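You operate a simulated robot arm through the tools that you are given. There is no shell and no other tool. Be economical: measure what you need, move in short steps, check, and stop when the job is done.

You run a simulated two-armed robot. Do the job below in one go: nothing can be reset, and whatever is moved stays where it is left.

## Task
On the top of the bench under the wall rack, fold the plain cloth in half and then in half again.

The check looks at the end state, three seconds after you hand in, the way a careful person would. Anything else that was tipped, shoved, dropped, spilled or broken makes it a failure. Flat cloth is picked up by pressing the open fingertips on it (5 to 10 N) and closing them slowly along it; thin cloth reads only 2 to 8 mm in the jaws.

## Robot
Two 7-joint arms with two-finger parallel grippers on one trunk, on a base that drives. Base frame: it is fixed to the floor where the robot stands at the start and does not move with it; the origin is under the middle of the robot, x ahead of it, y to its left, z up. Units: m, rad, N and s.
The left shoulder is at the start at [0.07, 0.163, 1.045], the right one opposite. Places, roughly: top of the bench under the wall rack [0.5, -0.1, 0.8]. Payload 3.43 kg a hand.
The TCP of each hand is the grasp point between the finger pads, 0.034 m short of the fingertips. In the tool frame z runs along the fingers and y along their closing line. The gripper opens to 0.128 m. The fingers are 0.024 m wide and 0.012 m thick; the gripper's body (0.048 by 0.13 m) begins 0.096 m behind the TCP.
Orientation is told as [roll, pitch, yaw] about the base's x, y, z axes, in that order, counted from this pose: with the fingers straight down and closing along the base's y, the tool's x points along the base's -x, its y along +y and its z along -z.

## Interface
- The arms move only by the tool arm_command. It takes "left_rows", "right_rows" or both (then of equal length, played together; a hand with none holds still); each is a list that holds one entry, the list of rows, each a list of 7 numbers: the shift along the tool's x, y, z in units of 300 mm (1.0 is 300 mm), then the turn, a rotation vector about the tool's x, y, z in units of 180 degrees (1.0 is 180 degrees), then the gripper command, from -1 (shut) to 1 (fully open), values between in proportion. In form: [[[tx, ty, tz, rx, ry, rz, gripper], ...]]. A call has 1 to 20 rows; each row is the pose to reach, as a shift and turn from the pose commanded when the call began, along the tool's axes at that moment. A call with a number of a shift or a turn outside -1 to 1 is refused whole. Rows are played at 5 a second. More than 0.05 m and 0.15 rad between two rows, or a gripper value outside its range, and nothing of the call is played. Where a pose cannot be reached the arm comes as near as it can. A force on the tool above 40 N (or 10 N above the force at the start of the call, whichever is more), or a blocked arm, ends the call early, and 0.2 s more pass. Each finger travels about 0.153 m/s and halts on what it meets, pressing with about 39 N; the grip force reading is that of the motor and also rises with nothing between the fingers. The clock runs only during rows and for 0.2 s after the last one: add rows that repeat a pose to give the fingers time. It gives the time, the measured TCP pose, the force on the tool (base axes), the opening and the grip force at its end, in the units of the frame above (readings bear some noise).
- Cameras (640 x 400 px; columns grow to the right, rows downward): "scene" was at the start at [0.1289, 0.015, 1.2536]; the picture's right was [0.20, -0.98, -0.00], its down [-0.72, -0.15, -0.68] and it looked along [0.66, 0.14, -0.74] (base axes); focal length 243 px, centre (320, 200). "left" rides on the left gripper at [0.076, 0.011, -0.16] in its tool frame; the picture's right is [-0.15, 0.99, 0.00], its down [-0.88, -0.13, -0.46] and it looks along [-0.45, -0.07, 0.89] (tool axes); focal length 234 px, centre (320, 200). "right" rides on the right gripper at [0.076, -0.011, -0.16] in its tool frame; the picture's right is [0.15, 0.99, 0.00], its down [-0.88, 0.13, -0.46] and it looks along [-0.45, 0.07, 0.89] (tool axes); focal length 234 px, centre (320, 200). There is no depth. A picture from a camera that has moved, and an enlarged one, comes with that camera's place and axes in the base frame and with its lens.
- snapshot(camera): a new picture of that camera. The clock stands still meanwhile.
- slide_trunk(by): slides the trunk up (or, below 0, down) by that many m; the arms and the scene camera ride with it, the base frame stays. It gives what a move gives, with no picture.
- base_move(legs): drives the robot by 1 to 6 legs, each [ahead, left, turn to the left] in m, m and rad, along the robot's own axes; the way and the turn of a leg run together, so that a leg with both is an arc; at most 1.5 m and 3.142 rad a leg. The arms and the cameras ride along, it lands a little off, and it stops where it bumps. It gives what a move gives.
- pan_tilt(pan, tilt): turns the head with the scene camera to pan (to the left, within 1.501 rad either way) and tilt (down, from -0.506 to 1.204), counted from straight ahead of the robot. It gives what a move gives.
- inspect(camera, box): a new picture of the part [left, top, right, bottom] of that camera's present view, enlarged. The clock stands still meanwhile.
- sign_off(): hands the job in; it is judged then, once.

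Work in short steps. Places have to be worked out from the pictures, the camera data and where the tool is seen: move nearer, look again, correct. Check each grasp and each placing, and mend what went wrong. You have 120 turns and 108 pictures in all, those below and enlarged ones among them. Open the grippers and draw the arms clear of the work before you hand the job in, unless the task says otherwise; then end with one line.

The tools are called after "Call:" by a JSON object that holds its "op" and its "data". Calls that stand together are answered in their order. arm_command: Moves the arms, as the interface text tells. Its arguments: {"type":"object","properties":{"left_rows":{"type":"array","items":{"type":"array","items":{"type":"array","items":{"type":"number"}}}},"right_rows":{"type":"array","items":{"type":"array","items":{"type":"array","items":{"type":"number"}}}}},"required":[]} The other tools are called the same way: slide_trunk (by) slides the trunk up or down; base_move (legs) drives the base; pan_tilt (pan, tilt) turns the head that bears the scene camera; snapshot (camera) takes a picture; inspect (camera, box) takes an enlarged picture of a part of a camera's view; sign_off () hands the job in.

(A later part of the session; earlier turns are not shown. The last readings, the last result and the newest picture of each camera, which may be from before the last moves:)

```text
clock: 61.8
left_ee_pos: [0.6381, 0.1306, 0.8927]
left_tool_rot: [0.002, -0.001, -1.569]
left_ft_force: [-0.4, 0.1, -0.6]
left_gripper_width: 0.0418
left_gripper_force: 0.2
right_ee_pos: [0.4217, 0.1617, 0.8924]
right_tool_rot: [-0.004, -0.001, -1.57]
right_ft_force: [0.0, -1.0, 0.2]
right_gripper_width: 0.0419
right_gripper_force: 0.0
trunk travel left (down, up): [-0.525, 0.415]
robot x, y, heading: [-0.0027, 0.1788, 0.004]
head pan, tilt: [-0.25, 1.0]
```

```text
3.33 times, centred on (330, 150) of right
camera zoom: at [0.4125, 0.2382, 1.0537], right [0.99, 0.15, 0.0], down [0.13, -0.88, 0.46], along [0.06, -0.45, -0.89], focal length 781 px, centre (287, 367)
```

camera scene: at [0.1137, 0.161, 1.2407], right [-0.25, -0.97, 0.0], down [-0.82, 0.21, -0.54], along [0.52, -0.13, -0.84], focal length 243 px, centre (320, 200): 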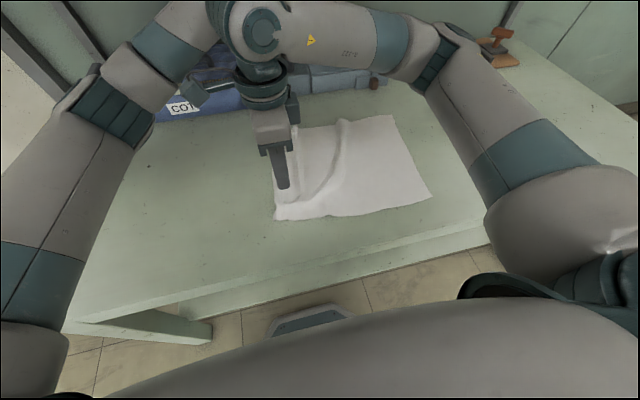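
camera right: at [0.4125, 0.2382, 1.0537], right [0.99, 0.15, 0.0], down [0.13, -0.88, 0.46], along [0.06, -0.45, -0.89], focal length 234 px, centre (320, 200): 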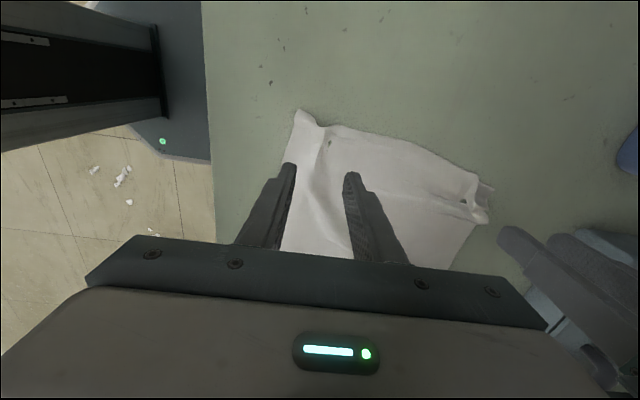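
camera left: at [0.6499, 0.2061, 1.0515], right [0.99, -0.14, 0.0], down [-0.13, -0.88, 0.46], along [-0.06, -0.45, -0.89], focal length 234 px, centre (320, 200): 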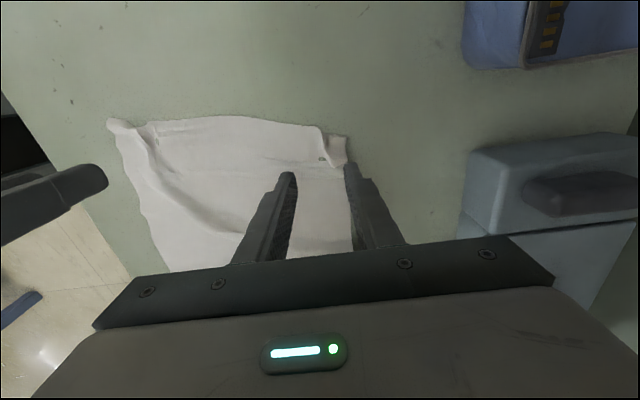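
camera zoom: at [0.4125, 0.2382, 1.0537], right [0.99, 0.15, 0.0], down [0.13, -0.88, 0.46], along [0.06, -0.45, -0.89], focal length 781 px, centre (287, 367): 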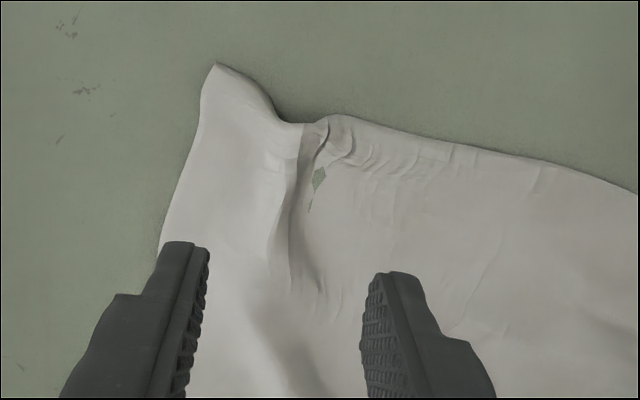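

The rucks are at left (0.647,0.152) and right (0.427,0.19) at the edge. I'm placing the hands to hold only the outer ~15 mm: left (0.648,0.148), right (0.426,0.186).

Call:
{"op": "arm_command", "data": {"left_rows": [[[0.03, 0.033, 0.05, 0, 0, 0, -0.35], [0.058, 0.033, 0.12, 0, 0, 0, -0.35], [0.058, 0.033, 0.22, 0, 0, 0, -0.35], [0.058, 0.033, 0.31, 0, 0, 0, -0.35], [0.058, 0.033, 0.35, 0, 0, 0, -0.35], [0.058, 0.033, 0.35, 0, 0, 0, -0.35]]], "right_rows": [[[0.04, 0.015, 0.05, 0, 0, 0, -0.35], [0.081, 0.015, 0.12, 0, 0, 0, -0.35], [0.081, 0.015, 0.22, 0, 0, 0, -0.35], [0.081, 0.015, 0.31, 0, 0, 0, -0.35], [0.081, 0.015, 0.35, 0, 0, 0, -0.35], [0.081, 0.015, 0.35, 0, 0, 0, -0.35]]]}}

Call:
{"op": "inspect", "data": {"camera": "left", "box": [250, 90, 390, 230]}}

Call:
{"op": "inspect", "data": {"camera": "right", "box": [250, 90, 390, 230]}}

```text
clock: 63.2
left_ee_pos: [0.6499, 0.1483, 0.7853]
left_tool_rot: [0.002, 0.0, -1.569]
left_ft_force: [-0.4, -0.2, -0.8]
left_gripper_width: 0.0415
left_gripper_force: 0.0
right_ee_pos: [0.4301, 0.1877, 0.7872]
right_tool_rot: [-0.003, 0.001, -1.569]
right_ft_force: [0.4, -1.0, -0.2]
right_gripper_width: 0.0414
right_gripper_force: 0.0
trunk travel left (down, up): [-0.525, 0.415]
robot x, y, heading: [-0.0036, 0.1803, 0.002]
head pan, tilt: [-0.25, 1.0]
```

```text
2.86 times, centred on (320, 160) of left
camera zoom: at [0.6597, 0.2231, 0.9455], right [0.99, -0.14, 0.0], down [-0.13, -0.88, 0.46], along [-0.06, -0.45, -0.89], focal length 669 px, centre (320, 314)
```

zoom: 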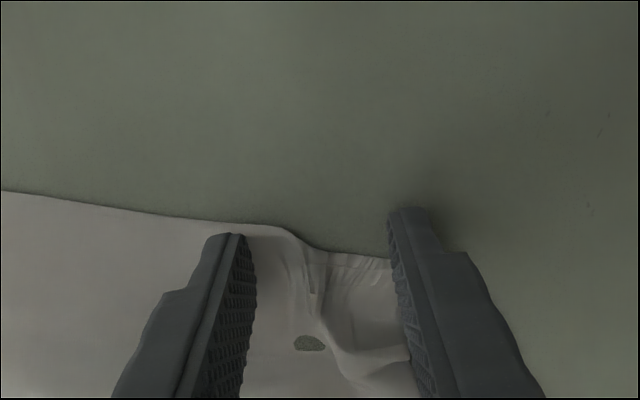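

```text
2.86 times, centred on (320, 160) of right
camera zoom: at [0.4183, 0.2643, 0.9471], right [0.99, 0.15, 0.0], down [0.13, -0.88, 0.46], along [0.06, -0.45, -0.89], focal length 669 px, centre (320, 314)
```

zoom: 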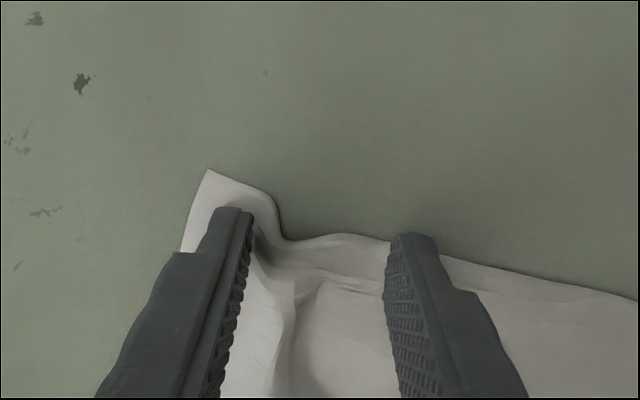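

Good placement: the rucks and the far corner lie between the fingers. Pressing a hair and closing slowly.

Call:
{"op": "arm_command", "data": {"left_rows": [[[0, 0, 0.003, 0, 0, 0, -0.35], [0, 0, 0.003, 0, 0, 0, -0.35], [0, 0, 0.003, 0, 0, 0, -0.42], [0, 0, 0.003, 0, 0, 0, -0.49], [0, 0, 0.003, 0, 0, 0, -0.56], [0, 0, 0.003, 0, 0, 0, -0.63], [0, 0, 0.003, 0, 0, 0, -0.7], [0, 0, 0.003, 0, 0, 0, -0.77], [0, 0, 0.003, 0, 0, 0, -0.84], [0, 0, 0.003, 0, 0, 0, -0.92], [0, 0, 0.003, 0, 0, 0, -1], [0, 0, 0.003, 0, 0, 0, -1], [0, 0, 0.003, 0, 0, 0, -1]]], "right_rows": [[[0, 0, 0.006, 0, 0, 0, -0.35], [0, 0, 0.006, 0, 0, 0, -0.35], [0, 0, 0.006, 0, 0, 0, -0.42], [0, 0, 0.006, 0, 0, 0, -0.49], [0, 0, 0.006, 0, 0, 0, -0.56], [0, 0, 0.006, 0, 0, 0, -0.63], [0, 0, 0.006, 0, 0, 0, -0.7], [0, 0, 0.006, 0, 0, 0, -0.77], [0, 0, 0.006, 0, 0, 0, -0.84], [0, 0, 0.006, 0, 0, 0, -0.92], [0, 0, 0.006, 0, 0, 0, -1], [0, 0, 0.006, 0, 0, 0, -1], [0, 0, 0.006, 0, 0, 0, -1]]]}}

Call:
{"op": "snapshot", "data": {"camera": "left"}}

Call:
{"op": "snapshot", "data": {"camera": "right"}}

```text
clock: 66.0
left_ee_pos: [0.649, 0.1466, 0.7871]
left_tool_rot: [0.002, -0.004, -1.568]
left_ft_force: [0.0, 0.0, -0.4]
left_gripper_width: 0.0
left_gripper_force: 33.0
right_ee_pos: [0.4284, 0.187, 0.7858]
right_tool_rot: [-0.004, 0.0, -1.57]
right_ft_force: [0.5, 0.7, 4.5]
right_gripper_width: 0.0028
right_gripper_force: 37.5
trunk travel left (down, up): [-0.525, 0.415]
robot x, y, heading: [-0.0028, 0.1792, 0.003]
head pan, tilt: [-0.25, 1.0]
```

```text
48 pictures are left
camera left: at [0.6594, 0.2227, 0.9451], right [0.99, -0.14, 0.0], down [-0.13, -0.88, 0.46], along [-0.06, -0.45, -0.89], focal length 234 px, centre (320, 200)
```

left: 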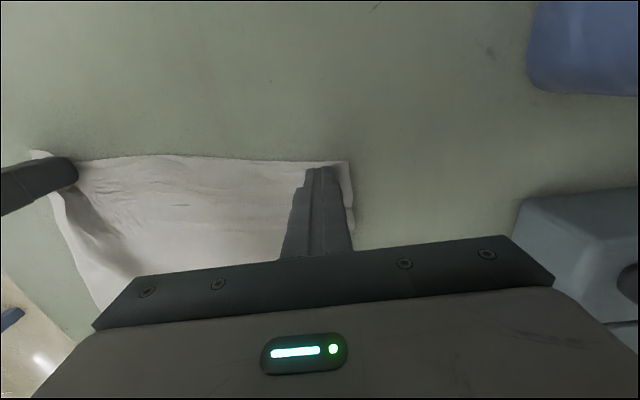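

```text
47 pictures are left
camera right: at [0.4179, 0.2641, 0.9461], right [0.99, 0.15, 0.0], down [0.13, -0.88, 0.46], along [0.06, -0.45, -0.89], focal length 234 px, centre (320, 200)
```

right: 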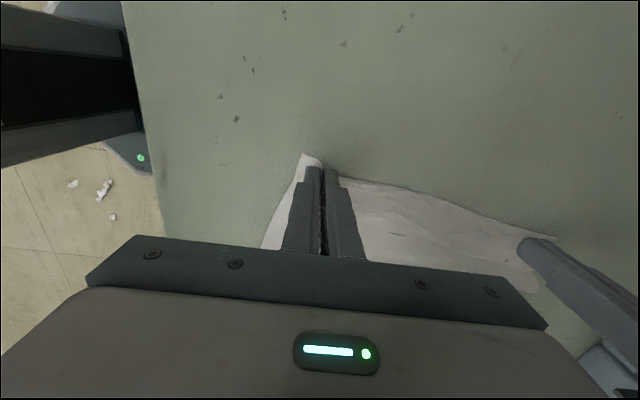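

The right is gripped at 2.8 mm, but the left slipped off the corner flap. I'm re-placing the left fully on the cloth at x=0.638 with an 8 N press.

Call:
{"op": "arm_command", "data": {"left_rows": [[[0, 0, -0.06, 0, 0, 0, -1], [-0.007, -0.035, -0.06, 0, 0, 0, -0.6], [-0.007, -0.035, -0.06, 0, 0, 0, -0.375], [-0.007, -0.035, -0.02, 0, 0, 0, -0.375], [-0.007, -0.035, 0, 0, 0, 0, -0.375], [-0.007, -0.035, 0.003, 0, 0, 0, -0.375], [-0.007, -0.035, 0.003, 0, 0, 0, -0.375]]]}}

```text
clock: 67.6
left_ee_pos: [0.6391, 0.1431, 0.7856]
left_tool_rot: [0.003, -0.002, -1.57]
left_ft_force: [-0.5, -0.1, 4.4]
left_gripper_width: 0.0399
left_gripper_force: 0.1
right_ee_pos: [0.4288, 0.1875, 0.7848]
right_tool_rot: [-0.003, 0.0, -1.57]
right_ft_force: [0.6, -0.3, 5.3]
right_gripper_width: 0.0028
right_gripper_force: 38.4
trunk travel left (down, up): [-0.525, 0.415]
robot x, y, heading: [0.0007, 0.1797, -0.006]
head pan, tilt: [-0.25, 1.0]
```

Call:
{"op": "arm_command", "data": {"left_rows": [[[0, 0, 0.002, 0, 0, 0, -0.375], [0, 0, 0.002, 0, 0, 0, -0.375], [0, 0, 0.002, 0, 0, 0, -0.44], [0, 0, 0.002, 0, 0, 0, -0.5], [0, 0, 0.002, 0, 0, 0, -0.56], [0, 0, 0.002, 0, 0, 0, -0.62], [0, 0, 0.002, 0, 0, 0, -0.68], [0, 0, 0.002, 0, 0, 0, -0.74], [0, 0, 0.002, 0, 0, 0, -0.8], [0, 0, 0.002, 0, 0, 0, -0.86], [0, 0, 0.002, 0, 0, 0, -0.92], [0, 0, 0.002, 0, 0, 0, -1], [0, 0, 0.002, 0, 0, 0, -1], [0, 0, 0.002, 0, 0, 0, -1]]]}}

Call:
{"op": "snapshot", "data": {"camera": "left"}}

```text
clock: 70.6
left_ee_pos: [0.6386, 0.1434, 0.7858]
left_tool_rot: [0.002, -0.002, -1.57]
left_ft_force: [-6.0, 1.8, 16.7]
left_gripper_width: 0.0024
left_gripper_force: 36.9
right_ee_pos: [0.427, 0.1875, 0.7867]
right_tool_rot: [-0.002, 0.001, -1.571]
right_ft_force: [3.1, -0.9, -0.5]
right_gripper_width: 0.0029
right_gripper_force: 37.6
trunk travel left (down, up): [-0.525, 0.415]
robot x, y, heading: [-0.0028, 0.1786, -0.003]
head pan, tilt: [-0.25, 1.0]
```

```text
46 pictures are left
camera left: at [0.6481, 0.2199, 0.944], right [0.99, -0.14, 0.0], down [-0.13, -0.88, 0.46], along [-0.06, -0.45, -0.89], focal length 234 px, centre (320, 200)
```

left: 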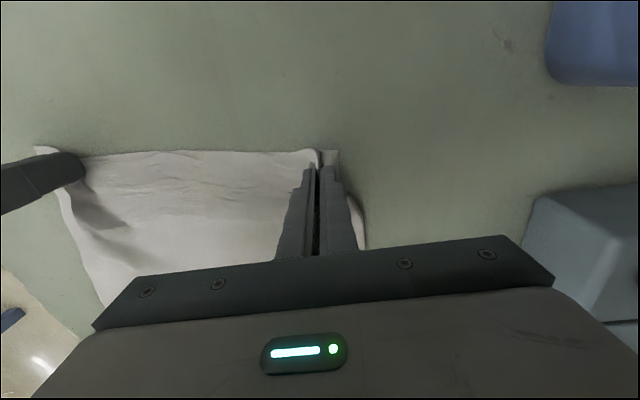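

Both grip, but the left hand sits 14 mm in from the edge, which would leave a hem. I'm re-gripping the left closer to the edge.

Call:
{"op": "arm_command", "data": {"left_rows": [[[0, 0, -0.001, 0, 0, 0, -0.9], [0, 0, -0.001, 0, 0, 0, -0.75], [0, 0, -0.001, 0, 0, 0, -0.6], [0, 0, -0.001, 0, 0, 0, -0.45], [0, 0, -0.001, 0, 0, 0, -0.35], [0, 0, -0.05, 0, 0, 0, -0.35], [0.05, 0, -0.05, 0, 0, 0, -0.35], [0.05, 0, -0.02, 0, 0, 0, -0.35], [0.05, 0, -0.004, 0, 0, 0, -0.35], [0.05, 0, -0.001, 0, 0, 0, -0.35], [0.05, 0, -0.001, 0, 0, 0, -0.35]]]}}

Call:
{"op": "inspect", "data": {"camera": "left", "box": [250, 90, 390, 230]}}

```text
clock: 73.0
left_ee_pos: [0.637, 0.16, 0.7855]
left_tool_rot: [0.004, -0.002, -1.569]
left_ft_force: [0.5, -0.1, 7.3]
left_gripper_width: 0.0417
left_gripper_force: 0.0
right_ee_pos: [0.4285, 0.1868, 0.7855]
right_tool_rot: [-0.003, 0.0, -1.568]
right_ft_force: [0.2, -0.3, 2.8]
right_gripper_width: 0.0029
right_gripper_force: 37.2
trunk travel left (down, up): [-0.525, 0.415]
robot x, y, heading: [-0.0006, 0.1791, -0.002]
head pan, tilt: [-0.25, 1.0]
```

```text
2.86 times, centred on (320, 160) of left
camera zoom: at [0.6489, 0.2354, 0.9441], right [0.99, -0.15, 0.0], down [-0.13, -0.88, 0.46], along [-0.06, -0.45, -0.89], focal length 669 px, centre (320, 314)
```

zoom: 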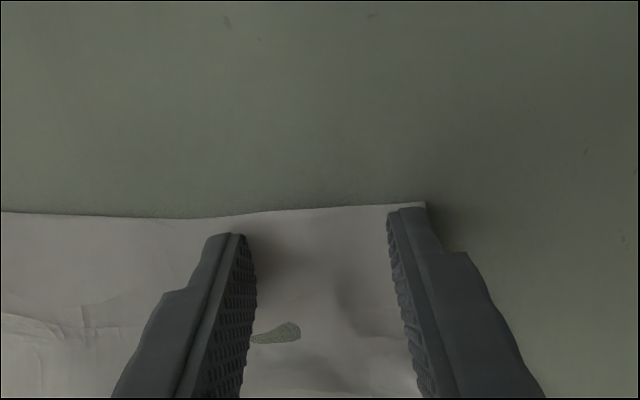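

The left fingers are exactly at the corner and edge, pressing 7 N. Closing slowly.

Call:
{"op": "arm_command", "data": {"left_rows": [[[0, 0, 0.001, 0, 0, 0, -0.42], [0, 0, 0.001, 0, 0, 0, -0.48], [0, 0, 0.001, 0, 0, 0, -0.54], [0, 0, 0.001, 0, 0, 0, -0.6], [0, 0, 0.001, 0, 0, 0, -0.66], [0, 0, 0.001, 0, 0, 0, -0.72], [0, 0, 0.001, 0, 0, 0, -0.78], [0, 0, 0.001, 0, 0, 0, -0.84], [0, 0, 0.001, 0, 0, 0, -0.9], [0, 0, 0.001, 0, 0, 0, -0.96], [0, 0, 0.001, 0, 0, 0, -1], [0, 0, 0.001, 0, 0, 0, -1], [0, 0, 0.001, 0, 0, 0, -1]]]}}

```text
clock: 75.8
left_ee_pos: [0.6376, 0.1589, 0.785]
left_tool_rot: [0.002, -0.004, -1.569]
left_ft_force: [-6.7, 0.7, 9.9]
left_gripper_width: 0.0024
left_gripper_force: 37.4
right_ee_pos: [0.4271, 0.1868, 0.7859]
right_tool_rot: [-0.002, 0.001, -1.57]
right_ft_force: [5.4, -0.9, 0.9]
right_gripper_width: 0.0029
right_gripper_force: 36.9
trunk travel left (down, up): [-0.525, 0.415]
robot x, y, heading: [-0.0054, 0.1834, 0.004]
head pan, tilt: [-0.25, 1.0]
```

Both corners are gripped. Lifting along the arc and looking for the target edge.

Call:
{"op": "arm_command", "data": {"left_rows": [[[-0.005, -0.01, -0.07, 0, 0, 0, -1], [-0.019, -0.01, -0.142, 0, 0, 0, -1], [-0.043, -0.01, -0.21, 0, 0, 0, -1], [-0.073, -0.01, -0.275, 0, 0, 0, -1], [-0.115, -0.01, -0.335, 0, 0, 0, -1], [-0.16, -0.01, -0.4, 0, 0, 0, -1], [-0.16, -0.01, -0.4, 0, 0, 0, -1]]], "right_rows": [[[-0.005, 0.01, -0.07, 0, 0, 0, -1], [-0.019, 0.01, -0.142, 0, 0, 0, -1], [-0.043, 0.01, -0.21, 0, 0, 0, -1], [-0.073, 0.01, -0.275, 0, 0, 0, -1], [-0.115, 0.01, -0.335, 0, 0, 0, -1], [-0.16, 0.01, -0.4, 0, 0, 0, -1], [-0.16, 0.01, -0.4, 0, 0, 0, -1]]]}}

Call:
{"op": "snapshot", "data": {"camera": "scene"}}

Call:
{"op": "snapshot", "data": {"camera": "left"}}

```text
clock: 77.4
left_ee_pos: [0.6385, 0.1117, 0.9044]
left_tool_rot: [-0.001, -0.003, -1.57]
left_ft_force: [-1.8, 0.3, 0.5]
left_gripper_width: 0.0023
left_gripper_force: 36.4
right_ee_pos: [0.4301, 0.1376, 0.9051]
right_tool_rot: [-0.004, 0.0, -1.569]
right_ft_force: [1.9, 0.1, -1.4]
right_gripper_width: 0.003
right_gripper_force: 37.2
trunk travel left (down, up): [-0.525, 0.415]
robot x, y, heading: [-0.0, 0.1772, 0.006]
head pan, tilt: [-0.25, 1.0]
```

```text
44 pictures are left
camera scene: at [0.1154, 0.1614, 1.2406], right [-0.25, -0.97, 0.0], down [-0.82, 0.21, -0.54], along [0.52, -0.13, -0.84], focal length 243 px, centre (320, 200)
```

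scene: 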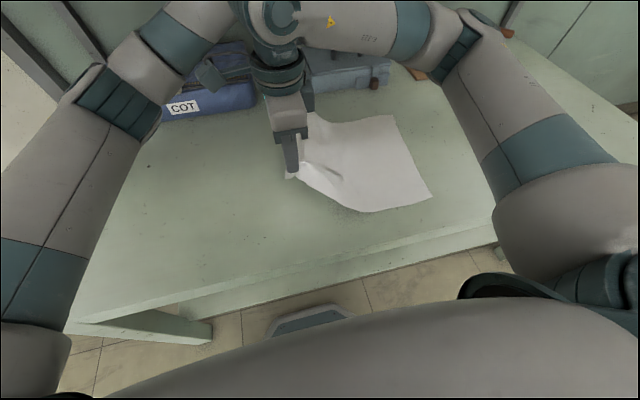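

```text
43 pictures are left
camera left: at [0.6479, 0.1878, 1.0623], right [0.99, -0.14, 0.0], down [-0.13, -0.88, 0.46], along [-0.07, -0.45, -0.89], focal length 234 px, centre (320, 200)
```

left: 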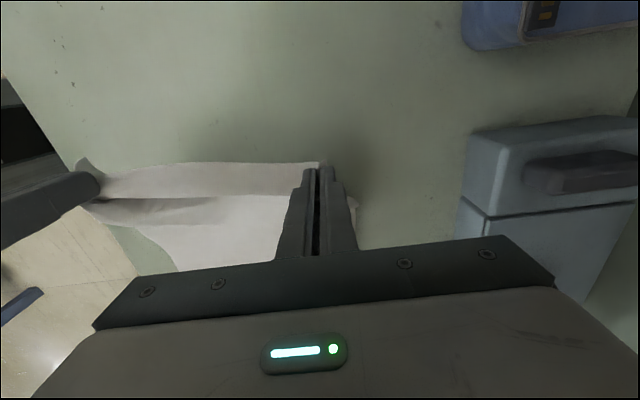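

Both corners hang cleanly. The base carries them right 0.25 m, and then I re-measure the target edge with the hand cameras.

Call:
{"op": "base_move", "data": {"legs": [[-0.012, -0.25, 0]]}}

Call:
{"op": "snapshot", "data": {"camera": "left"}}

Call:
{"op": "snapshot", "data": {"camera": "right"}}

```text
clock: 79.2
left_ee_pos: [0.6255, -0.1456, 0.9046]
left_tool_rot: [0.002, -0.002, -1.569]
left_ft_force: [-3.1, -0.9, -0.5]
left_gripper_width: 0.0023
left_gripper_force: 36.7
right_ee_pos: [0.4168, -0.119, 0.9049]
right_tool_rot: [-0.003, 0.0, -1.573]
right_ft_force: [2.2, -0.7, 0.2]
right_gripper_width: 0.0028
right_gripper_force: 37.2
trunk travel left (down, up): [-0.525, 0.415]
robot x, y, heading: [-0.0174, -0.0757, 0.002]
head pan, tilt: [-0.25, 1.0]
```

```text
42 pictures are left
camera left: at [0.6355, -0.0698, 1.0626], right [0.99, -0.15, 0.0], down [-0.13, -0.88, 0.46], along [-0.07, -0.45, -0.89], focal length 234 px, centre (320, 200)
```

left: 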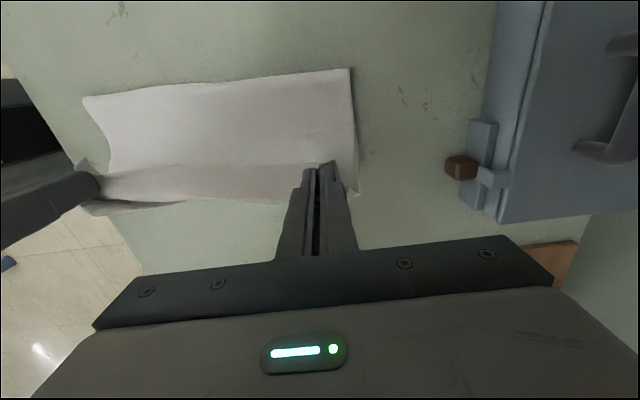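

```text
41 pictures are left
camera right: at [0.4073, -0.0421, 1.0657], right [0.99, 0.15, 0.0], down [0.13, -0.88, 0.45], along [0.06, -0.45, -0.89], focal length 234 px, centre (320, 200)
```

right: 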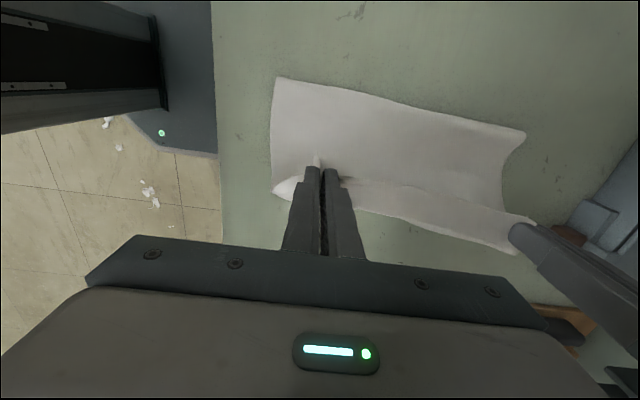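

The lower edge is now at B(0.670,-0.228) and C(0.358,-0.199). The grip targets are left (0.6235,-0.222) and right (0.4085,-0.193). Lowering, then driving the last 0.075 m.

Call:
{"op": "arm_command", "data": {"left_rows": [[[0, 0, 0.08, 0, 0, 0, -1], [0, 0, 0.16, 0, 0, 0, -1], [0, -0.006, 0.24, 0, 0, 0, -1], [0, -0.006, 0.31, 0, 0, 0, -1], [0, -0.006, 0.34, 0, 0, 0, -1]]], "right_rows": [[[0, 0, 0.08, 0, 0, 0, -1], [0, -0.01, 0.16, 0, 0, 0, -1], [0, -0.02, 0.24, 0, 0, 0, -1], [0, -0.027, 0.31, 0, 0, 0, -1], [0, -0.027, 0.34, 0, 0, 0, -1]]]}}

Call:
{"op": "base_move", "data": {"legs": [[0, -0.075, 0]]}}

Call:
{"op": "snapshot", "data": {"camera": "left"}}

Call:
{"op": "snapshot", "data": {"camera": "right"}}

```text
clock: 80.4
left_ee_pos: [0.6214, -0.146, 0.8026]
left_tool_rot: [0.0, -0.001, -1.572]
left_ft_force: [-10.6, 0.4, 0.3]
left_gripper_width: 0.0024
left_gripper_force: 37.2
right_ee_pos: [0.4105, -0.1167, 0.8034]
right_tool_rot: [-0.003, 0.0, -1.571]
right_ft_force: [10.9, -1.2, 0.0]
right_gripper_width: 0.003
right_gripper_force: 37.4
trunk travel left (down, up): [-0.525, 0.415]
robot x, y, heading: [-0.0168, -0.0786, 0.002]
head pan, tilt: [-0.25, 1.0]
```

```text
clock: 81.5
left_ee_pos: [0.6236, -0.2222, 0.8031]
left_tool_rot: [0.001, 0.0, -1.569]
left_ft_force: [-12.3, 0.6, -0.6]
left_gripper_width: 0.0023
left_gripper_force: 37.5
right_ee_pos: [0.4115, -0.1946, 0.8035]
right_tool_rot: [-0.003, 0.0, -1.571]
right_ft_force: [11.3, -0.8, -0.2]
right_gripper_width: 0.0029
right_gripper_force: 37.9
trunk travel left (down, up): [-0.525, 0.415]
robot x, y, heading: [-0.0172, -0.1543, 0.003]
head pan, tilt: [-0.25, 1.0]
```

```text
40 pictures are left
camera left: at [0.6344, -0.1472, 0.961], right [0.99, -0.15, 0.0], down [-0.13, -0.88, 0.46], along [-0.07, -0.45, -0.89], focal length 234 px, centre (320, 200)
```

left: 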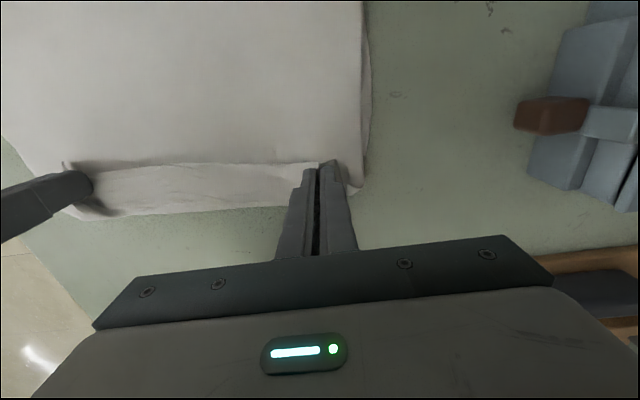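

```text
39 pictures are left
camera right: at [0.4, -0.118, 0.964], right [0.99, 0.15, 0.0], down [0.13, -0.88, 0.45], along [0.06, -0.45, -0.89], focal length 234 px, centre (320, 200)
```

right: 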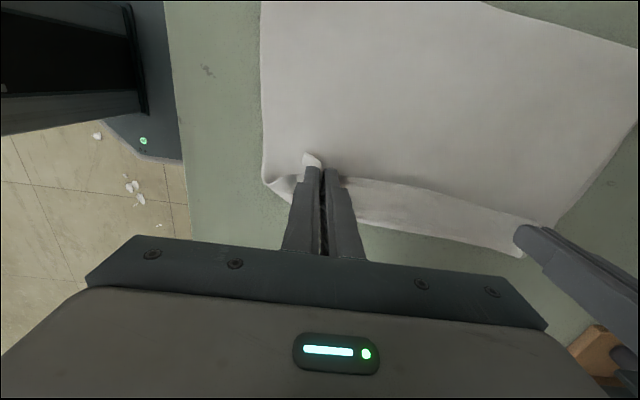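

The position matches the targets. Lowering to the cloth and opening slowly, then raising clear and back left to inspect.

Call:
{"op": "arm_command", "data": {"left_rows": [[[0, 0, 0.025, 0, 0, 0, -1], [0, 0, 0.044, 0, 0, 0, -1], [0, 0, 0.044, 0, 0, 0, -0.95], [0, 0, 0.044, 0, 0, 0, -0.87], [0, 0, 0.044, 0, 0, 0, -0.79], [0, 0, 0.044, 0, 0, 0, -0.71], [0, 0, 0.044, 0, 0, 0, -0.63], [0, 0, 0.044, 0, 0, 0, -0.55], [0, 0, 0.044, 0, 0, 0, -0.47], [0, 0, 0.044, 0, 0, 0, -0.4], [0, 0, 0, 0, 0, 0, -0.4], [0, 0, -0.1, 0, 0, 0, -0.4], [0, 0, -0.2, 0, 0, 0, -0.4], [0.05, 0, -0.3, 0, 0, 0, -0.4], [0.15, 0, -0.35, 0, 0, 0, -0.4]]], "right_rows": [[[0, 0, 0.025, 0, 0, 0, -1], [0, 0, 0.044, 0, 0, 0, -1], [0, 0, 0.044, 0, 0, 0, -0.95], [0, 0, 0.044, 0, 0, 0, -0.87], [0, 0, 0.044, 0, 0, 0, -0.79], [0, 0, 0.044, 0, 0, 0, -0.71], [0, 0, 0.044, 0, 0, 0, -0.63], [0, 0, 0.044, 0, 0, 0, -0.55], [0, 0, 0.044, 0, 0, 0, -0.47], [0, 0, 0.044, 0, 0, 0, -0.4], [0, 0, 0, 0, 0, 0, -0.4], [0, 0, -0.1, 0, 0, 0, -0.4], [0, 0, -0.2, 0, 0, 0, -0.4], [0.05, 0, -0.3, 0, 0, 0, -0.4], [0.15, 0, -0.35, 0, 0, 0, -0.4]]]}}

Call:
{"op": "snapshot", "data": {"camera": "left"}}

Call:
{"op": "snapshot", "data": {"camera": "right"}}

```text
clock: 84.7
left_ee_pos: [0.6233, -0.1744, 0.9094]
left_tool_rot: [0.0, -0.003, -1.571]
left_ft_force: [0.6, 0.9, 0.1]
left_gripper_width: 0.0386
left_gripper_force: 0.0
right_ee_pos: [0.4117, -0.1463, 0.9101]
right_tool_rot: [-0.004, -0.002, -1.569]
right_ft_force: [0.2, 0.4, 0.2]
right_gripper_width: 0.0385
right_gripper_force: 0.1
trunk travel left (down, up): [-0.525, 0.415]
robot x, y, heading: [-0.0156, -0.1525, 0.003]
head pan, tilt: [-0.25, 1.0]
```

```text
38 pictures are left
camera left: at [0.6348, -0.0983, 1.0672], right [0.99, -0.15, 0.0], down [-0.13, -0.88, 0.46], along [-0.07, -0.45, -0.89], focal length 234 px, centre (320, 200)
```

left: 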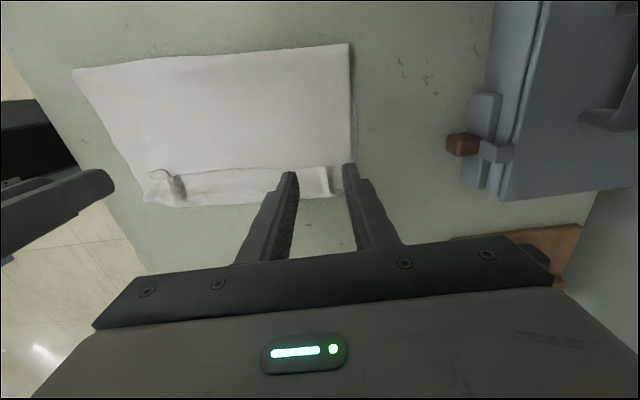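

```text
37 pictures are left
camera right: at [0.4017, -0.0707, 1.0696], right [0.99, 0.15, 0.0], down [0.13, -0.88, 0.46], along [0.06, -0.45, -0.89], focal length 234 px, centre (320, 200)
```

right: 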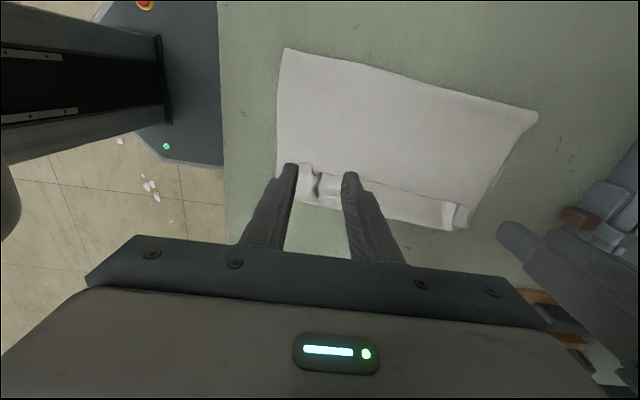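

The lower layer is now about 0.19 m wide, with the top layer matching it and only a small ~3 cm hem, which is fine. For the second fold I'll take the near edge with both hands, bodies parallel at yaw -30° so they don't touch. Backing the base a bit and repositioning.

Call:
{"op": "base_move", "data": {"legs": [[-0.03, 0, 0]]}}

Call:
{"op": "arm_command", "data": {"left_rows": [[[0.1, 0, 0, 0, 0, -0.035, -0.4], [0.2, 0, 0, 0, 0, -0.07, -0.3], [0.3, 0, 0, 0, 0, -0.105, -0.3], [0.315, -0.1, 0, 0, 0, -0.14, -0.3], [0.315, -0.2, 0, 0, 0, -0.175, -0.3], [0.315, -0.3, 0, 0, 0, -0.21, -0.3], [0.315, -0.4, 0, 0, 0, -0.245, -0.3], [0.315, -0.5, 0, 0, 0, -0.28, -0.3], [0.315, -0.6, 0, 0, 0, -0.315, -0.3], [0.315, -0.68, 0, 0, 0, -0.333, -0.3], [0.315, -0.68, 0, 0, 0, -0.333, -0.3]]], "right_rows": [[[-0.08, 0, 0, 0, 0, -0.035, -0.4], [-0.16, 0, 0, 0, 0, -0.07, -0.3], [-0.23, 0, 0, 0, 0, -0.105, -0.3], [-0.25, 0, 0, 0, 0, -0.14, -0.3], [-0.25, 0, 0, 0, 0, -0.175, -0.3], [-0.25, 0, 0, 0, 0, -0.21, -0.3], [-0.25, 0, 0, 0, 0, -0.245, -0.3], [-0.25, 0, 0, 0, 0, -0.28, -0.3], [-0.25, 0, 0, 0, 0, -0.315, -0.3], [-0.25, 0, 0, 0, 0, -0.333, -0.3], [-0.25, 0, 0, 0, 0, -0.333, -0.3]]]}}

Call:
{"op": "snapshot", "data": {"camera": "left"}}

Call:
{"op": "snapshot", "data": {"camera": "right"}}

```text
clock: 85.5
left_ee_pos: [0.5946, -0.1772, 0.909]
left_tool_rot: [0.002, -0.003, -1.571]
left_ft_force: [0.2, 0.7, -0.7]
left_gripper_width: 0.0385
left_gripper_force: 0.2
right_ee_pos: [0.3828, -0.1495, 0.9089]
right_tool_rot: [-0.002, 0.001, -1.572]
right_ft_force: [0.3, -0.1, -0.3]
right_gripper_width: 0.0382
right_gripper_force: 0.0
trunk travel left (down, up): [-0.525, 0.415]
robot x, y, heading: [-0.0468, -0.1515, -0.003]
head pan, tilt: [-0.25, 1.0]
```

```text
clock: 87.9
left_ee_pos: [0.3908, -0.0829, 0.9103]
left_tool_rot: [-0.001, -0.002, -0.524]
left_ft_force: [0.4, -0.2, -0.1]
left_gripper_width: 0.0448
left_gripper_force: 0.0
right_ee_pos: [0.3824, -0.2248, 0.9097]
right_tool_rot: [-0.001, 0.002, -0.525]
right_ft_force: [0.2, -0.7, 0.1]
right_gripper_width: 0.0449
right_gripper_force: 0.1
trunk travel left (down, up): [-0.525, 0.415]
robot x, y, heading: [-0.0436, -0.1528, -0.001]
head pan, tilt: [-0.25, 1.0]
```

```text
36 pictures are left
camera left: at [0.3303, -0.0352, 1.0676], right [0.62, 0.78, 0.0], down [0.7, -0.55, 0.46], along [0.36, -0.29, -0.89], focal length 234 px, centre (320, 200)
```

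left: 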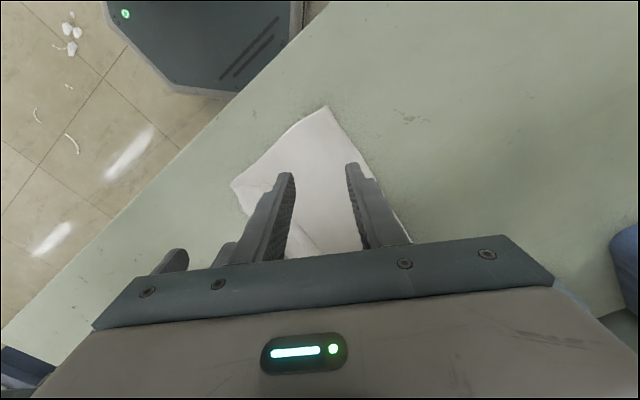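

```text
35 pictures are left
camera right: at [0.3126, -0.1955, 1.0696], right [0.37, 0.93, 0.0], down [0.83, -0.33, 0.45], along [0.42, -0.17, -0.89], focal length 234 px, centre (320, 200)
```

right: 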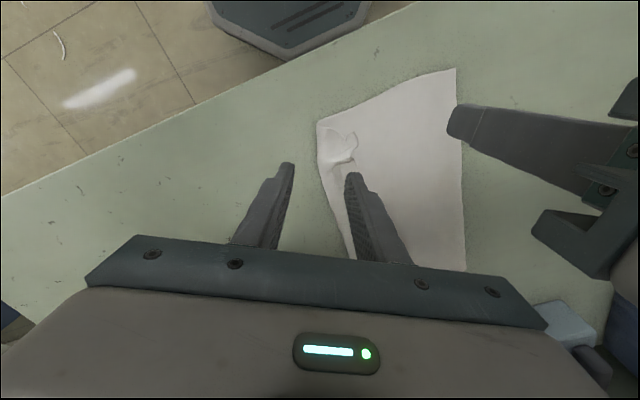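

The near edge is at x≈0.357, running from y -0.046 (crease) to -0.221. I'm placing the left hand at (0.377,-0.074) and the right at (0.377,-0.195), 35 mm open, and lowering to the cloth.

Call:
{"op": "arm_command", "data": {"left_rows": [[[0.055, 0.003, 0.08, 0, 0, 0, -0.453], [0.055, 0.003, 0.2, 0, 0, 0, -0.453], [0.055, 0.003, 0.31, 0, 0, 0, -0.453], [0.055, 0.003, 0.38, 0, 0, 0, -0.453], [0.055, 0.003, 0.4, 0, 0, 0, -0.453], [0.055, 0.003, 0.4, 0, 0, 0, -0.453]]], "right_rows": [[[0.065, 0.077, 0.08, 0, 0, 0, -0.453], [0.065, 0.077, 0.2, 0, 0, 0, -0.453], [0.065, 0.077, 0.31, 0, 0, 0, -0.453], [0.065, 0.077, 0.37, 0, 0, 0, -0.453], [0.065, 0.077, 0.39, 0, 0, 0, -0.453], [0.065, 0.077, 0.39, 0, 0, 0, -0.453]]]}}

Call:
{"op": "snapshot", "data": {"camera": "right"}}

Call:
{"op": "snapshot", "data": {"camera": "left"}}

```text
clock: 89.3
left_ee_pos: [0.3786, -0.073, 0.789]
left_tool_rot: [-0.001, -0.003, -0.525]
left_ft_force: [-0.7, 0.0, 0.6]
left_gripper_width: 0.0351
left_gripper_force: 0.1
right_ee_pos: [0.3783, -0.1943, 0.7912]
right_tool_rot: [-0.002, 0.003, -0.525]
right_ft_force: [0.1, -0.2, 0.6]
right_gripper_width: 0.0349
right_gripper_force: 0.1
trunk travel left (down, up): [-0.525, 0.415]
robot x, y, heading: [-0.0453, -0.1533, -0.001]
head pan, tilt: [-0.25, 1.0]
```

```text
34 pictures are left
camera right: at [0.3077, -0.1657, 0.9519], right [0.37, 0.93, 0.0], down [0.83, -0.33, 0.45], along [0.42, -0.17, -0.89], focal length 234 px, centre (320, 200)
```

right: 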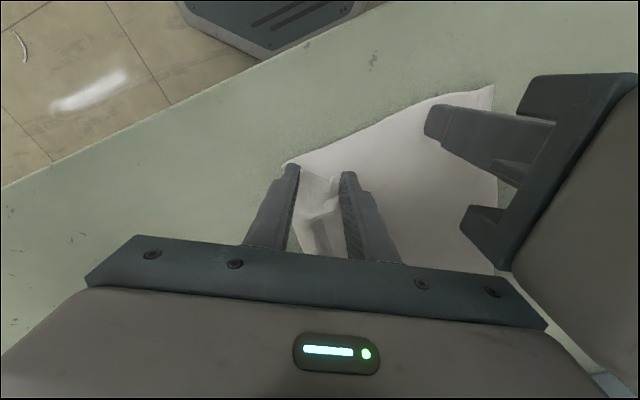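

```text
33 pictures are left
camera left: at [0.3174, -0.0255, 0.9471], right [0.62, 0.78, 0.0], down [0.7, -0.55, 0.46], along [0.36, -0.29, -0.89], focal length 234 px, centre (320, 200)
```

left: 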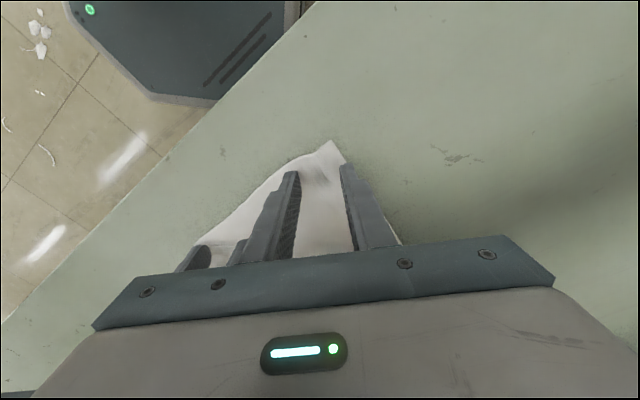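

The outer fingers sit right on the boundaries, so I'm shifting each inward ~5 mm and pressing.

Call:
{"op": "arm_command", "data": {"left_rows": [[[0, 0, -0.02, 0, 0, 0, -0.453], [0, -0.02, -0.02, 0, 0, 0, -0.453], [0, -0.02, 0, 0, 0, 0, -0.453], [0, -0.02, 0.006, 0, 0, 0, -0.453], [0, -0.02, 0.006, 0, 0, 0, -0.453]]], "right_rows": [[[0, 0, -0.02, 0, 0, 0, -0.453], [0, 0.013, -0.02, 0, 0, 0, -0.453], [0, 0.013, 0.005, 0, 0, 0, -0.453], [0, 0.013, 0.01, 0, 0, 0, -0.453], [0, 0.013, 0.01, 0, 0, 0, -0.453]]]}}

```text
clock: 90.5
left_ee_pos: [0.374, -0.0776, 0.7869]
left_tool_rot: [-0.002, -0.003, -0.525]
left_ft_force: [-0.3, -0.1, 4.3]
left_gripper_width: 0.035
left_gripper_force: 0.1
right_ee_pos: [0.3798, -0.1931, 0.7891]
right_tool_rot: [-0.001, 0.001, -0.527]
right_ft_force: [0.9, 0.1, -0.2]
right_gripper_width: 0.035
right_gripper_force: 0.1
trunk travel left (down, up): [-0.525, 0.415]
robot x, y, heading: [-0.045, -0.1517, -0.001]
head pan, tilt: [-0.25, 1.0]
```

Call:
{"op": "arm_command", "data": {"left_rows": [[[0, 0, 0.002, 0, 0, 0, -0.453], [0, 0, 0.003, 0, 0, 0, -0.453], [0, 0, 0.003, 0, 0, 0, -0.453]]], "right_rows": [[[0, 0, 0.005, 0, 0, 0, -0.453], [0, 0, 0.008, 0, 0, 0, -0.453], [0, 0, 0.008, 0, 0, 0, -0.453]]]}}

```text
clock: 91.3
left_ee_pos: [0.3742, -0.0774, 0.7875]
left_tool_rot: [0.0, -0.002, -0.524]
left_ft_force: [-0.7, -0.3, 10.2]
left_gripper_width: 0.035
left_gripper_force: 0.0
right_ee_pos: [0.3785, -0.1906, 0.7864]
right_tool_rot: [-0.001, 0.002, -0.525]
right_ft_force: [1.2, 0.1, 5.9]
right_gripper_width: 0.0351
right_gripper_force: 0.0
trunk travel left (down, up): [-0.525, 0.415]
robot x, y, heading: [-0.0451, -0.1545, -0.005]
head pan, tilt: [-0.25, 1.0]
```

Pressing 10 N left and 6 N right. I'm closing both slowly with slightly more pressure so both layers get gathered.

Call:
{"op": "arm_command", "data": {"left_rows": [[[0, 0, 0.001, 0, 0, 0, -0.5], [0, 0, 0.001, 0, 0, 0, -0.54], [0, 0, 0.001, 0, 0, 0, -0.58], [0, 0, 0.001, 0, 0, 0, -0.62], [0, 0, 0.001, 0, 0, 0, -0.66], [0, 0, 0.001, 0, 0, 0, -0.7], [0, 0, 0.001, 0, 0, 0, -0.74], [0, 0, 0.001, 0, 0, 0, -0.78], [0, 0, 0.001, 0, 0, 0, -0.82], [0, 0, 0.001, 0, 0, 0, -0.86], [0, 0, 0.001, 0, 0, 0, -0.9], [0, 0, 0.001, 0, 0, 0, -0.95], [0, 0, 0.001, 0, 0, 0, -1], [0, 0, 0.001, 0, 0, 0, -1], [0, 0, 0.001, 0, 0, 0, -1]]], "right_rows": [[[0, 0, 0.002, 0, 0, 0, -0.5], [0, 0, 0.002, 0, 0, 0, -0.54], [0, 0, 0.002, 0, 0, 0, -0.58], [0, 0, 0.002, 0, 0, 0, -0.62], [0, 0, 0.002, 0, 0, 0, -0.66], [0, 0, 0.002, 0, 0, 0, -0.7], [0, 0, 0.002, 0, 0, 0, -0.74], [0, 0, 0.002, 0, 0, 0, -0.78], [0, 0, 0.002, 0, 0, 0, -0.82], [0, 0, 0.002, 0, 0, 0, -0.86], [0, 0, 0.002, 0, 0, 0, -0.9], [0, 0, 0.002, 0, 0, 0, -0.95], [0, 0, 0.002, 0, 0, 0, -1], [0, 0, 0.002, 0, 0, 0, -1], [0, 0, 0.002, 0, 0, 0, -1]]]}}

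Call:
{"op": "snapshot", "data": {"camera": "left"}}

Call:
{"op": "snapshot", "data": {"camera": "right"}}

```text
clock: 94.5
left_ee_pos: [0.3739, -0.0791, 0.7853]
left_tool_rot: [-0.001, -0.004, -0.525]
left_ft_force: [-1.0, -2.9, 17.4]
left_gripper_width: 0.0021
left_gripper_force: 37.0
right_ee_pos: [0.3784, -0.1924, 0.7851]
right_tool_rot: [0.001, 0.001, -0.526]
right_ft_force: [-0.3, 1.3, 7.0]
right_gripper_width: 0.0025
right_gripper_force: 37.6
trunk travel left (down, up): [-0.525, 0.415]
robot x, y, heading: [-0.0448, -0.154, -0.001]
head pan, tilt: [-0.25, 1.0]
```

```text
32 pictures are left
camera left: at [0.3122, -0.031, 0.9447], right [0.62, 0.78, 0.0], down [0.7, -0.55, 0.46], along [0.36, -0.29, -0.89], focal length 234 px, centre (320, 200)
```

left: 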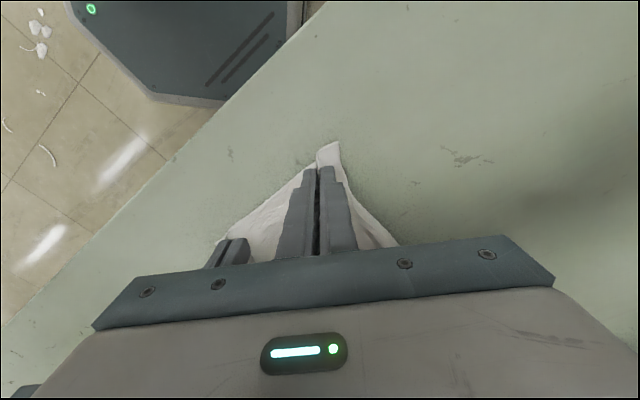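

```text
31 pictures are left
camera right: at [0.3076, -0.1628, 0.9468], right [0.37, 0.93, 0.0], down [0.83, -0.33, 0.45], along [0.42, -0.17, -0.89], focal length 234 px, centre (320, 200)
```

right: 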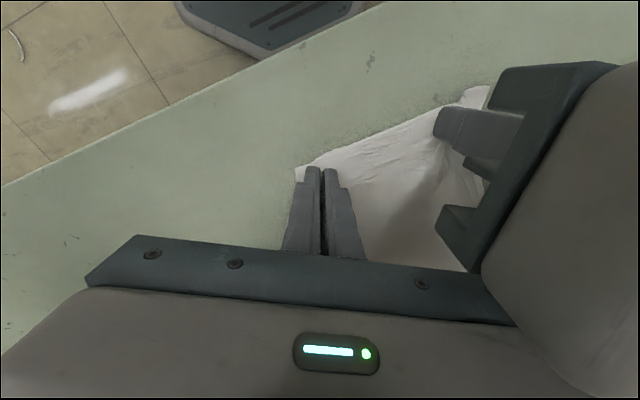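

Widths of 2.1 and 2.5 mm may mean only one layer is held. I'm lifting 5 cm to see whether the lower layer comes along.

Call:
{"op": "arm_command", "data": {"left_rows": [[[0, 0, -0.06, 0, 0, 0, -1], [-0.01, 0, -0.12, 0, 0, 0, -1], [-0.02, 0, -0.2, 0, 0, 0, -1], [-0.02, 0, -0.2, 0, 0, 0, -1]]], "right_rows": [[[0, 0, -0.06, 0, 0, 0, -1], [-0.01, 0, -0.12, 0, 0, 0, -1], [-0.02, 0, -0.2, 0, 0, 0, -1], [-0.02, 0, -0.2, 0, 0, 0, -1]]]}}

Call:
{"op": "snapshot", "data": {"camera": "left"}}

Call:
{"op": "snapshot", "data": {"camera": "right"}}

```text
clock: 95.5
left_ee_pos: [0.3798, -0.0811, 0.8457]
left_tool_rot: [-0.003, -0.003, -0.527]
left_ft_force: [-0.2, -0.5, 0.4]
left_gripper_width: 0.0023
left_gripper_force: 36.8
right_ee_pos: [0.3829, -0.1932, 0.8462]
right_tool_rot: [-0.002, 0.004, -0.525]
right_ft_force: [-1.0, 1.6, -0.5]
right_gripper_width: 0.0027
right_gripper_force: 36.8
trunk travel left (down, up): [-0.525, 0.415]
robot x, y, heading: [-0.0466, -0.1531, 0.001]
head pan, tilt: [-0.25, 1.0]
```

```text
30 pictures are left
camera left: at [0.3188, -0.0333, 1.0046], right [0.62, 0.78, 0.0], down [0.7, -0.55, 0.46], along [0.36, -0.29, -0.89], focal length 234 px, centre (320, 200)
```

left: 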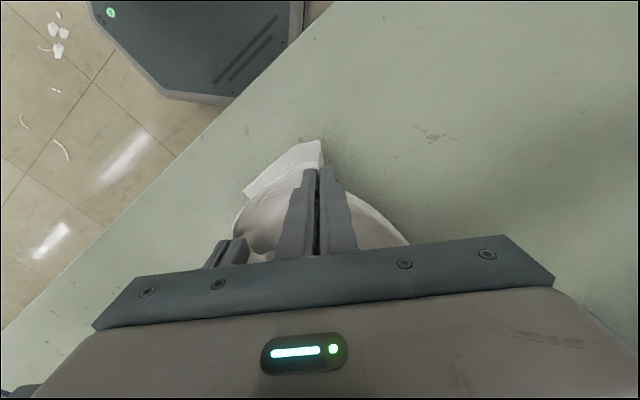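

```text
29 pictures are left
camera right: at [0.3135, -0.1649, 1.0069], right [0.37, 0.93, 0.0], down [0.83, -0.33, 0.45], along [0.42, -0.17, -0.89], focal length 234 px, centre (320, 200)
```

right: 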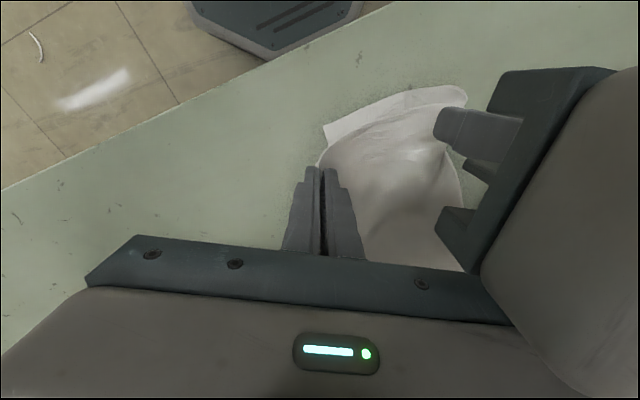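

Only the upper layer came up; the lower layer's right corner lies bare on the bench. That's workable. I'll carry the upper layer and the crease corner over to the far edge now, then bring the bare lower corner over on top, which gives the same quarter fold.

Call:
{"op": "arm_command", "data": {"left_rows": [[[-0.083, 0.039, -0.067, 0, 0, 0, -1], [-0.166, 0.078, -0.133, 0, 0, 0, -1], [-0.249, 0.117, -0.183, 0, 0, 0, -1], [-0.332, 0.156, -0.217, 0, 0, 0, -1], [-0.415, 0.195, -0.217, 0, 0, 0, -1], [-0.498, 0.234, -0.183, 0, 0, 0, -1], [-0.581, 0.273, -0.133, 0, 0, 0, -1], [-0.664, 0.312, -0.05, 0, 0, 0, -1], [-0.747, 0.351, 0.05, 0, 0, 0, -1], [-0.829, 0.39, 0.13, 0, 0, 0, -1], [-0.829, 0.39, 0.13, 0, 0, 0, -1]]], "right_rows": [[[-0.083, 0.039, -0.067, 0, 0, 0, -1], [-0.166, 0.078, -0.133, 0, 0, 0, -1], [-0.249, 0.117, -0.183, 0, 0, 0, -1], [-0.332, 0.156, -0.217, 0, 0, 0, -1], [-0.415, 0.195, -0.217, 0, 0, 0, -1], [-0.498, 0.234, -0.183, 0, 0, 0, -1], [-0.581, 0.273, -0.133, 0, 0, 0, -1], [-0.664, 0.312, -0.05, 0, 0, 0, -1], [-0.747, 0.351, 0.05, 0, 0, 0, -1], [-0.829, 0.39, 0.13, 0, 0, 0, -1], [-0.829, 0.39, 0.13, 0, 0, 0, -1]]]}}

Call:
{"op": "snapshot", "data": {"camera": "scene"}}

Call:
{"op": "snapshot", "data": {"camera": "left"}}

```text
clock: 97.9
left_ee_pos: [0.6541, -0.1039, 0.8075]
left_tool_rot: [0.001, -0.005, -0.526]
left_ft_force: [-0.4, 0.4, 0.6]
left_gripper_width: 0.0023
left_gripper_force: 36.5
right_ee_pos: [0.6565, -0.2179, 0.8079]
right_tool_rot: [-0.002, 0.001, -0.525]
right_ft_force: [0.5, 0.2, 0.4]
right_gripper_width: 0.0024
right_gripper_force: 36.8
trunk travel left (down, up): [-0.525, 0.415]
robot x, y, heading: [-0.0423, -0.155, 0.0]
head pan, tilt: [-0.25, 1.0]
```

```text
28 pictures are left
camera scene: at [0.0726, -0.1709, 1.2408], right [-0.25, -0.97, 0.0], down [-0.82, 0.21, -0.54], along [0.52, -0.13, -0.84], focal length 243 px, centre (320, 200)
```

scene: 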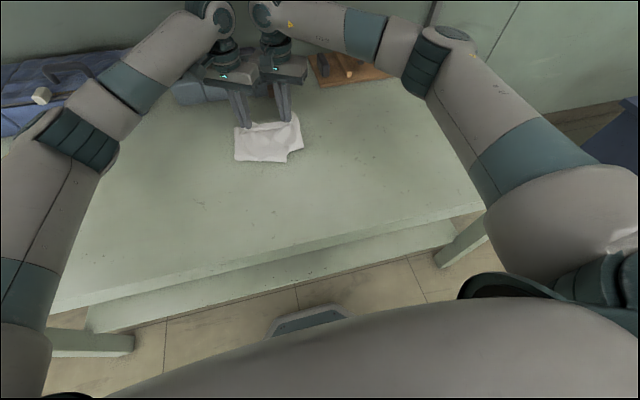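

```text
27 pictures are left
camera left: at [0.5929, -0.0569, 0.9651], right [0.62, 0.78, 0.0], down [0.7, -0.55, 0.46], along [0.36, -0.29, -0.89], focal length 234 px, centre (320, 200)
```

left: 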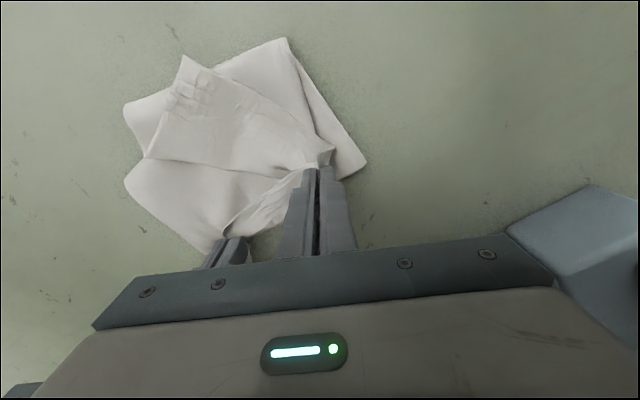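

The lower layer followed almost entirely, and its loose corner C now lies on top near (0.51,-0.13). I'm lowering both hands, releasing the right one first, and keeping the left as an anchor.

Call:
{"op": "arm_command", "data": {"left_rows": [[[0, 0, 0.03, 0, 0, 0, -1], [0, 0, 0.055, 0, 0, 0, -1], [0, 0, 0.055, 0, 0, 0, -1], [0, 0, 0.055, 0, 0, 0, -1], [0, 0, 0.055, 0, 0, 0, -1], [0, 0, 0.055, 0, 0, 0, -1], [0, 0, 0.055, 0, 0, 0, -1], [0, 0, 0.055, 0, 0, 0, -1], [0, 0, 0.055, 0, 0, 0, -1], [0, 0, 0.055, 0, 0, 0, -1], [0, 0, 0.055, 0, 0, 0, -1]]], "right_rows": [[[0, 0, 0.03, 0, 0, 0, -1], [0, 0, 0.055, 0, 0, 0, -1], [0, 0, 0.055, 0, 0, 0, -0.9], [0, 0, 0.055, 0, 0, 0, -0.8], [0, 0, 0.055, 0, 0, 0, -0.7], [0, 0, 0.055, 0, 0, 0, -0.6], [0, 0, 0.055, 0, 0, 0, -0.5], [0, 0, 0, 0, 0, 0, -0.5], [0, 0, -0.1, 0, 0, 0, -0.5], [0, 0, -0.2, 0, 0, 0, -0.5], [0, -0.1, -0.3, 0, 0, 0, -0.5]]]}}

Call:
{"op": "snapshot", "data": {"camera": "right"}}

```text
clock: 100.3
left_ee_pos: [0.6527, -0.1058, 0.7895]
left_tool_rot: [0.0, 0.0, -0.525]
left_ft_force: [0.3, 0.0, 3.2]
left_gripper_width: 0.0021
left_gripper_force: 36.9
right_ee_pos: [0.6421, -0.247, 0.8971]
right_tool_rot: [0.001, 0.002, -0.526]
right_ft_force: [0.9, 0.2, 0.3]
right_gripper_width: 0.0318
right_gripper_force: 0.0
trunk travel left (down, up): [-0.525, 0.415]
robot x, y, heading: [-0.04, -0.1491, 0.0]
head pan, tilt: [-0.25, 1.0]
```

```text
26 pictures are left
camera right: at [0.5722, -0.217, 1.0566], right [0.37, 0.93, 0.0], down [0.83, -0.33, 0.45], along [0.42, -0.17, -0.89], focal length 234 px, centre (320, 200)
```

right: 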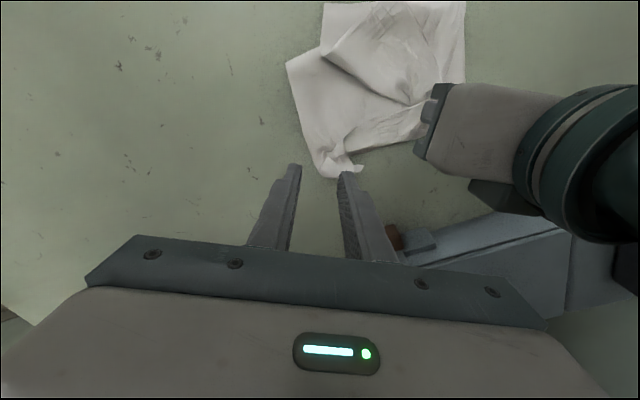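

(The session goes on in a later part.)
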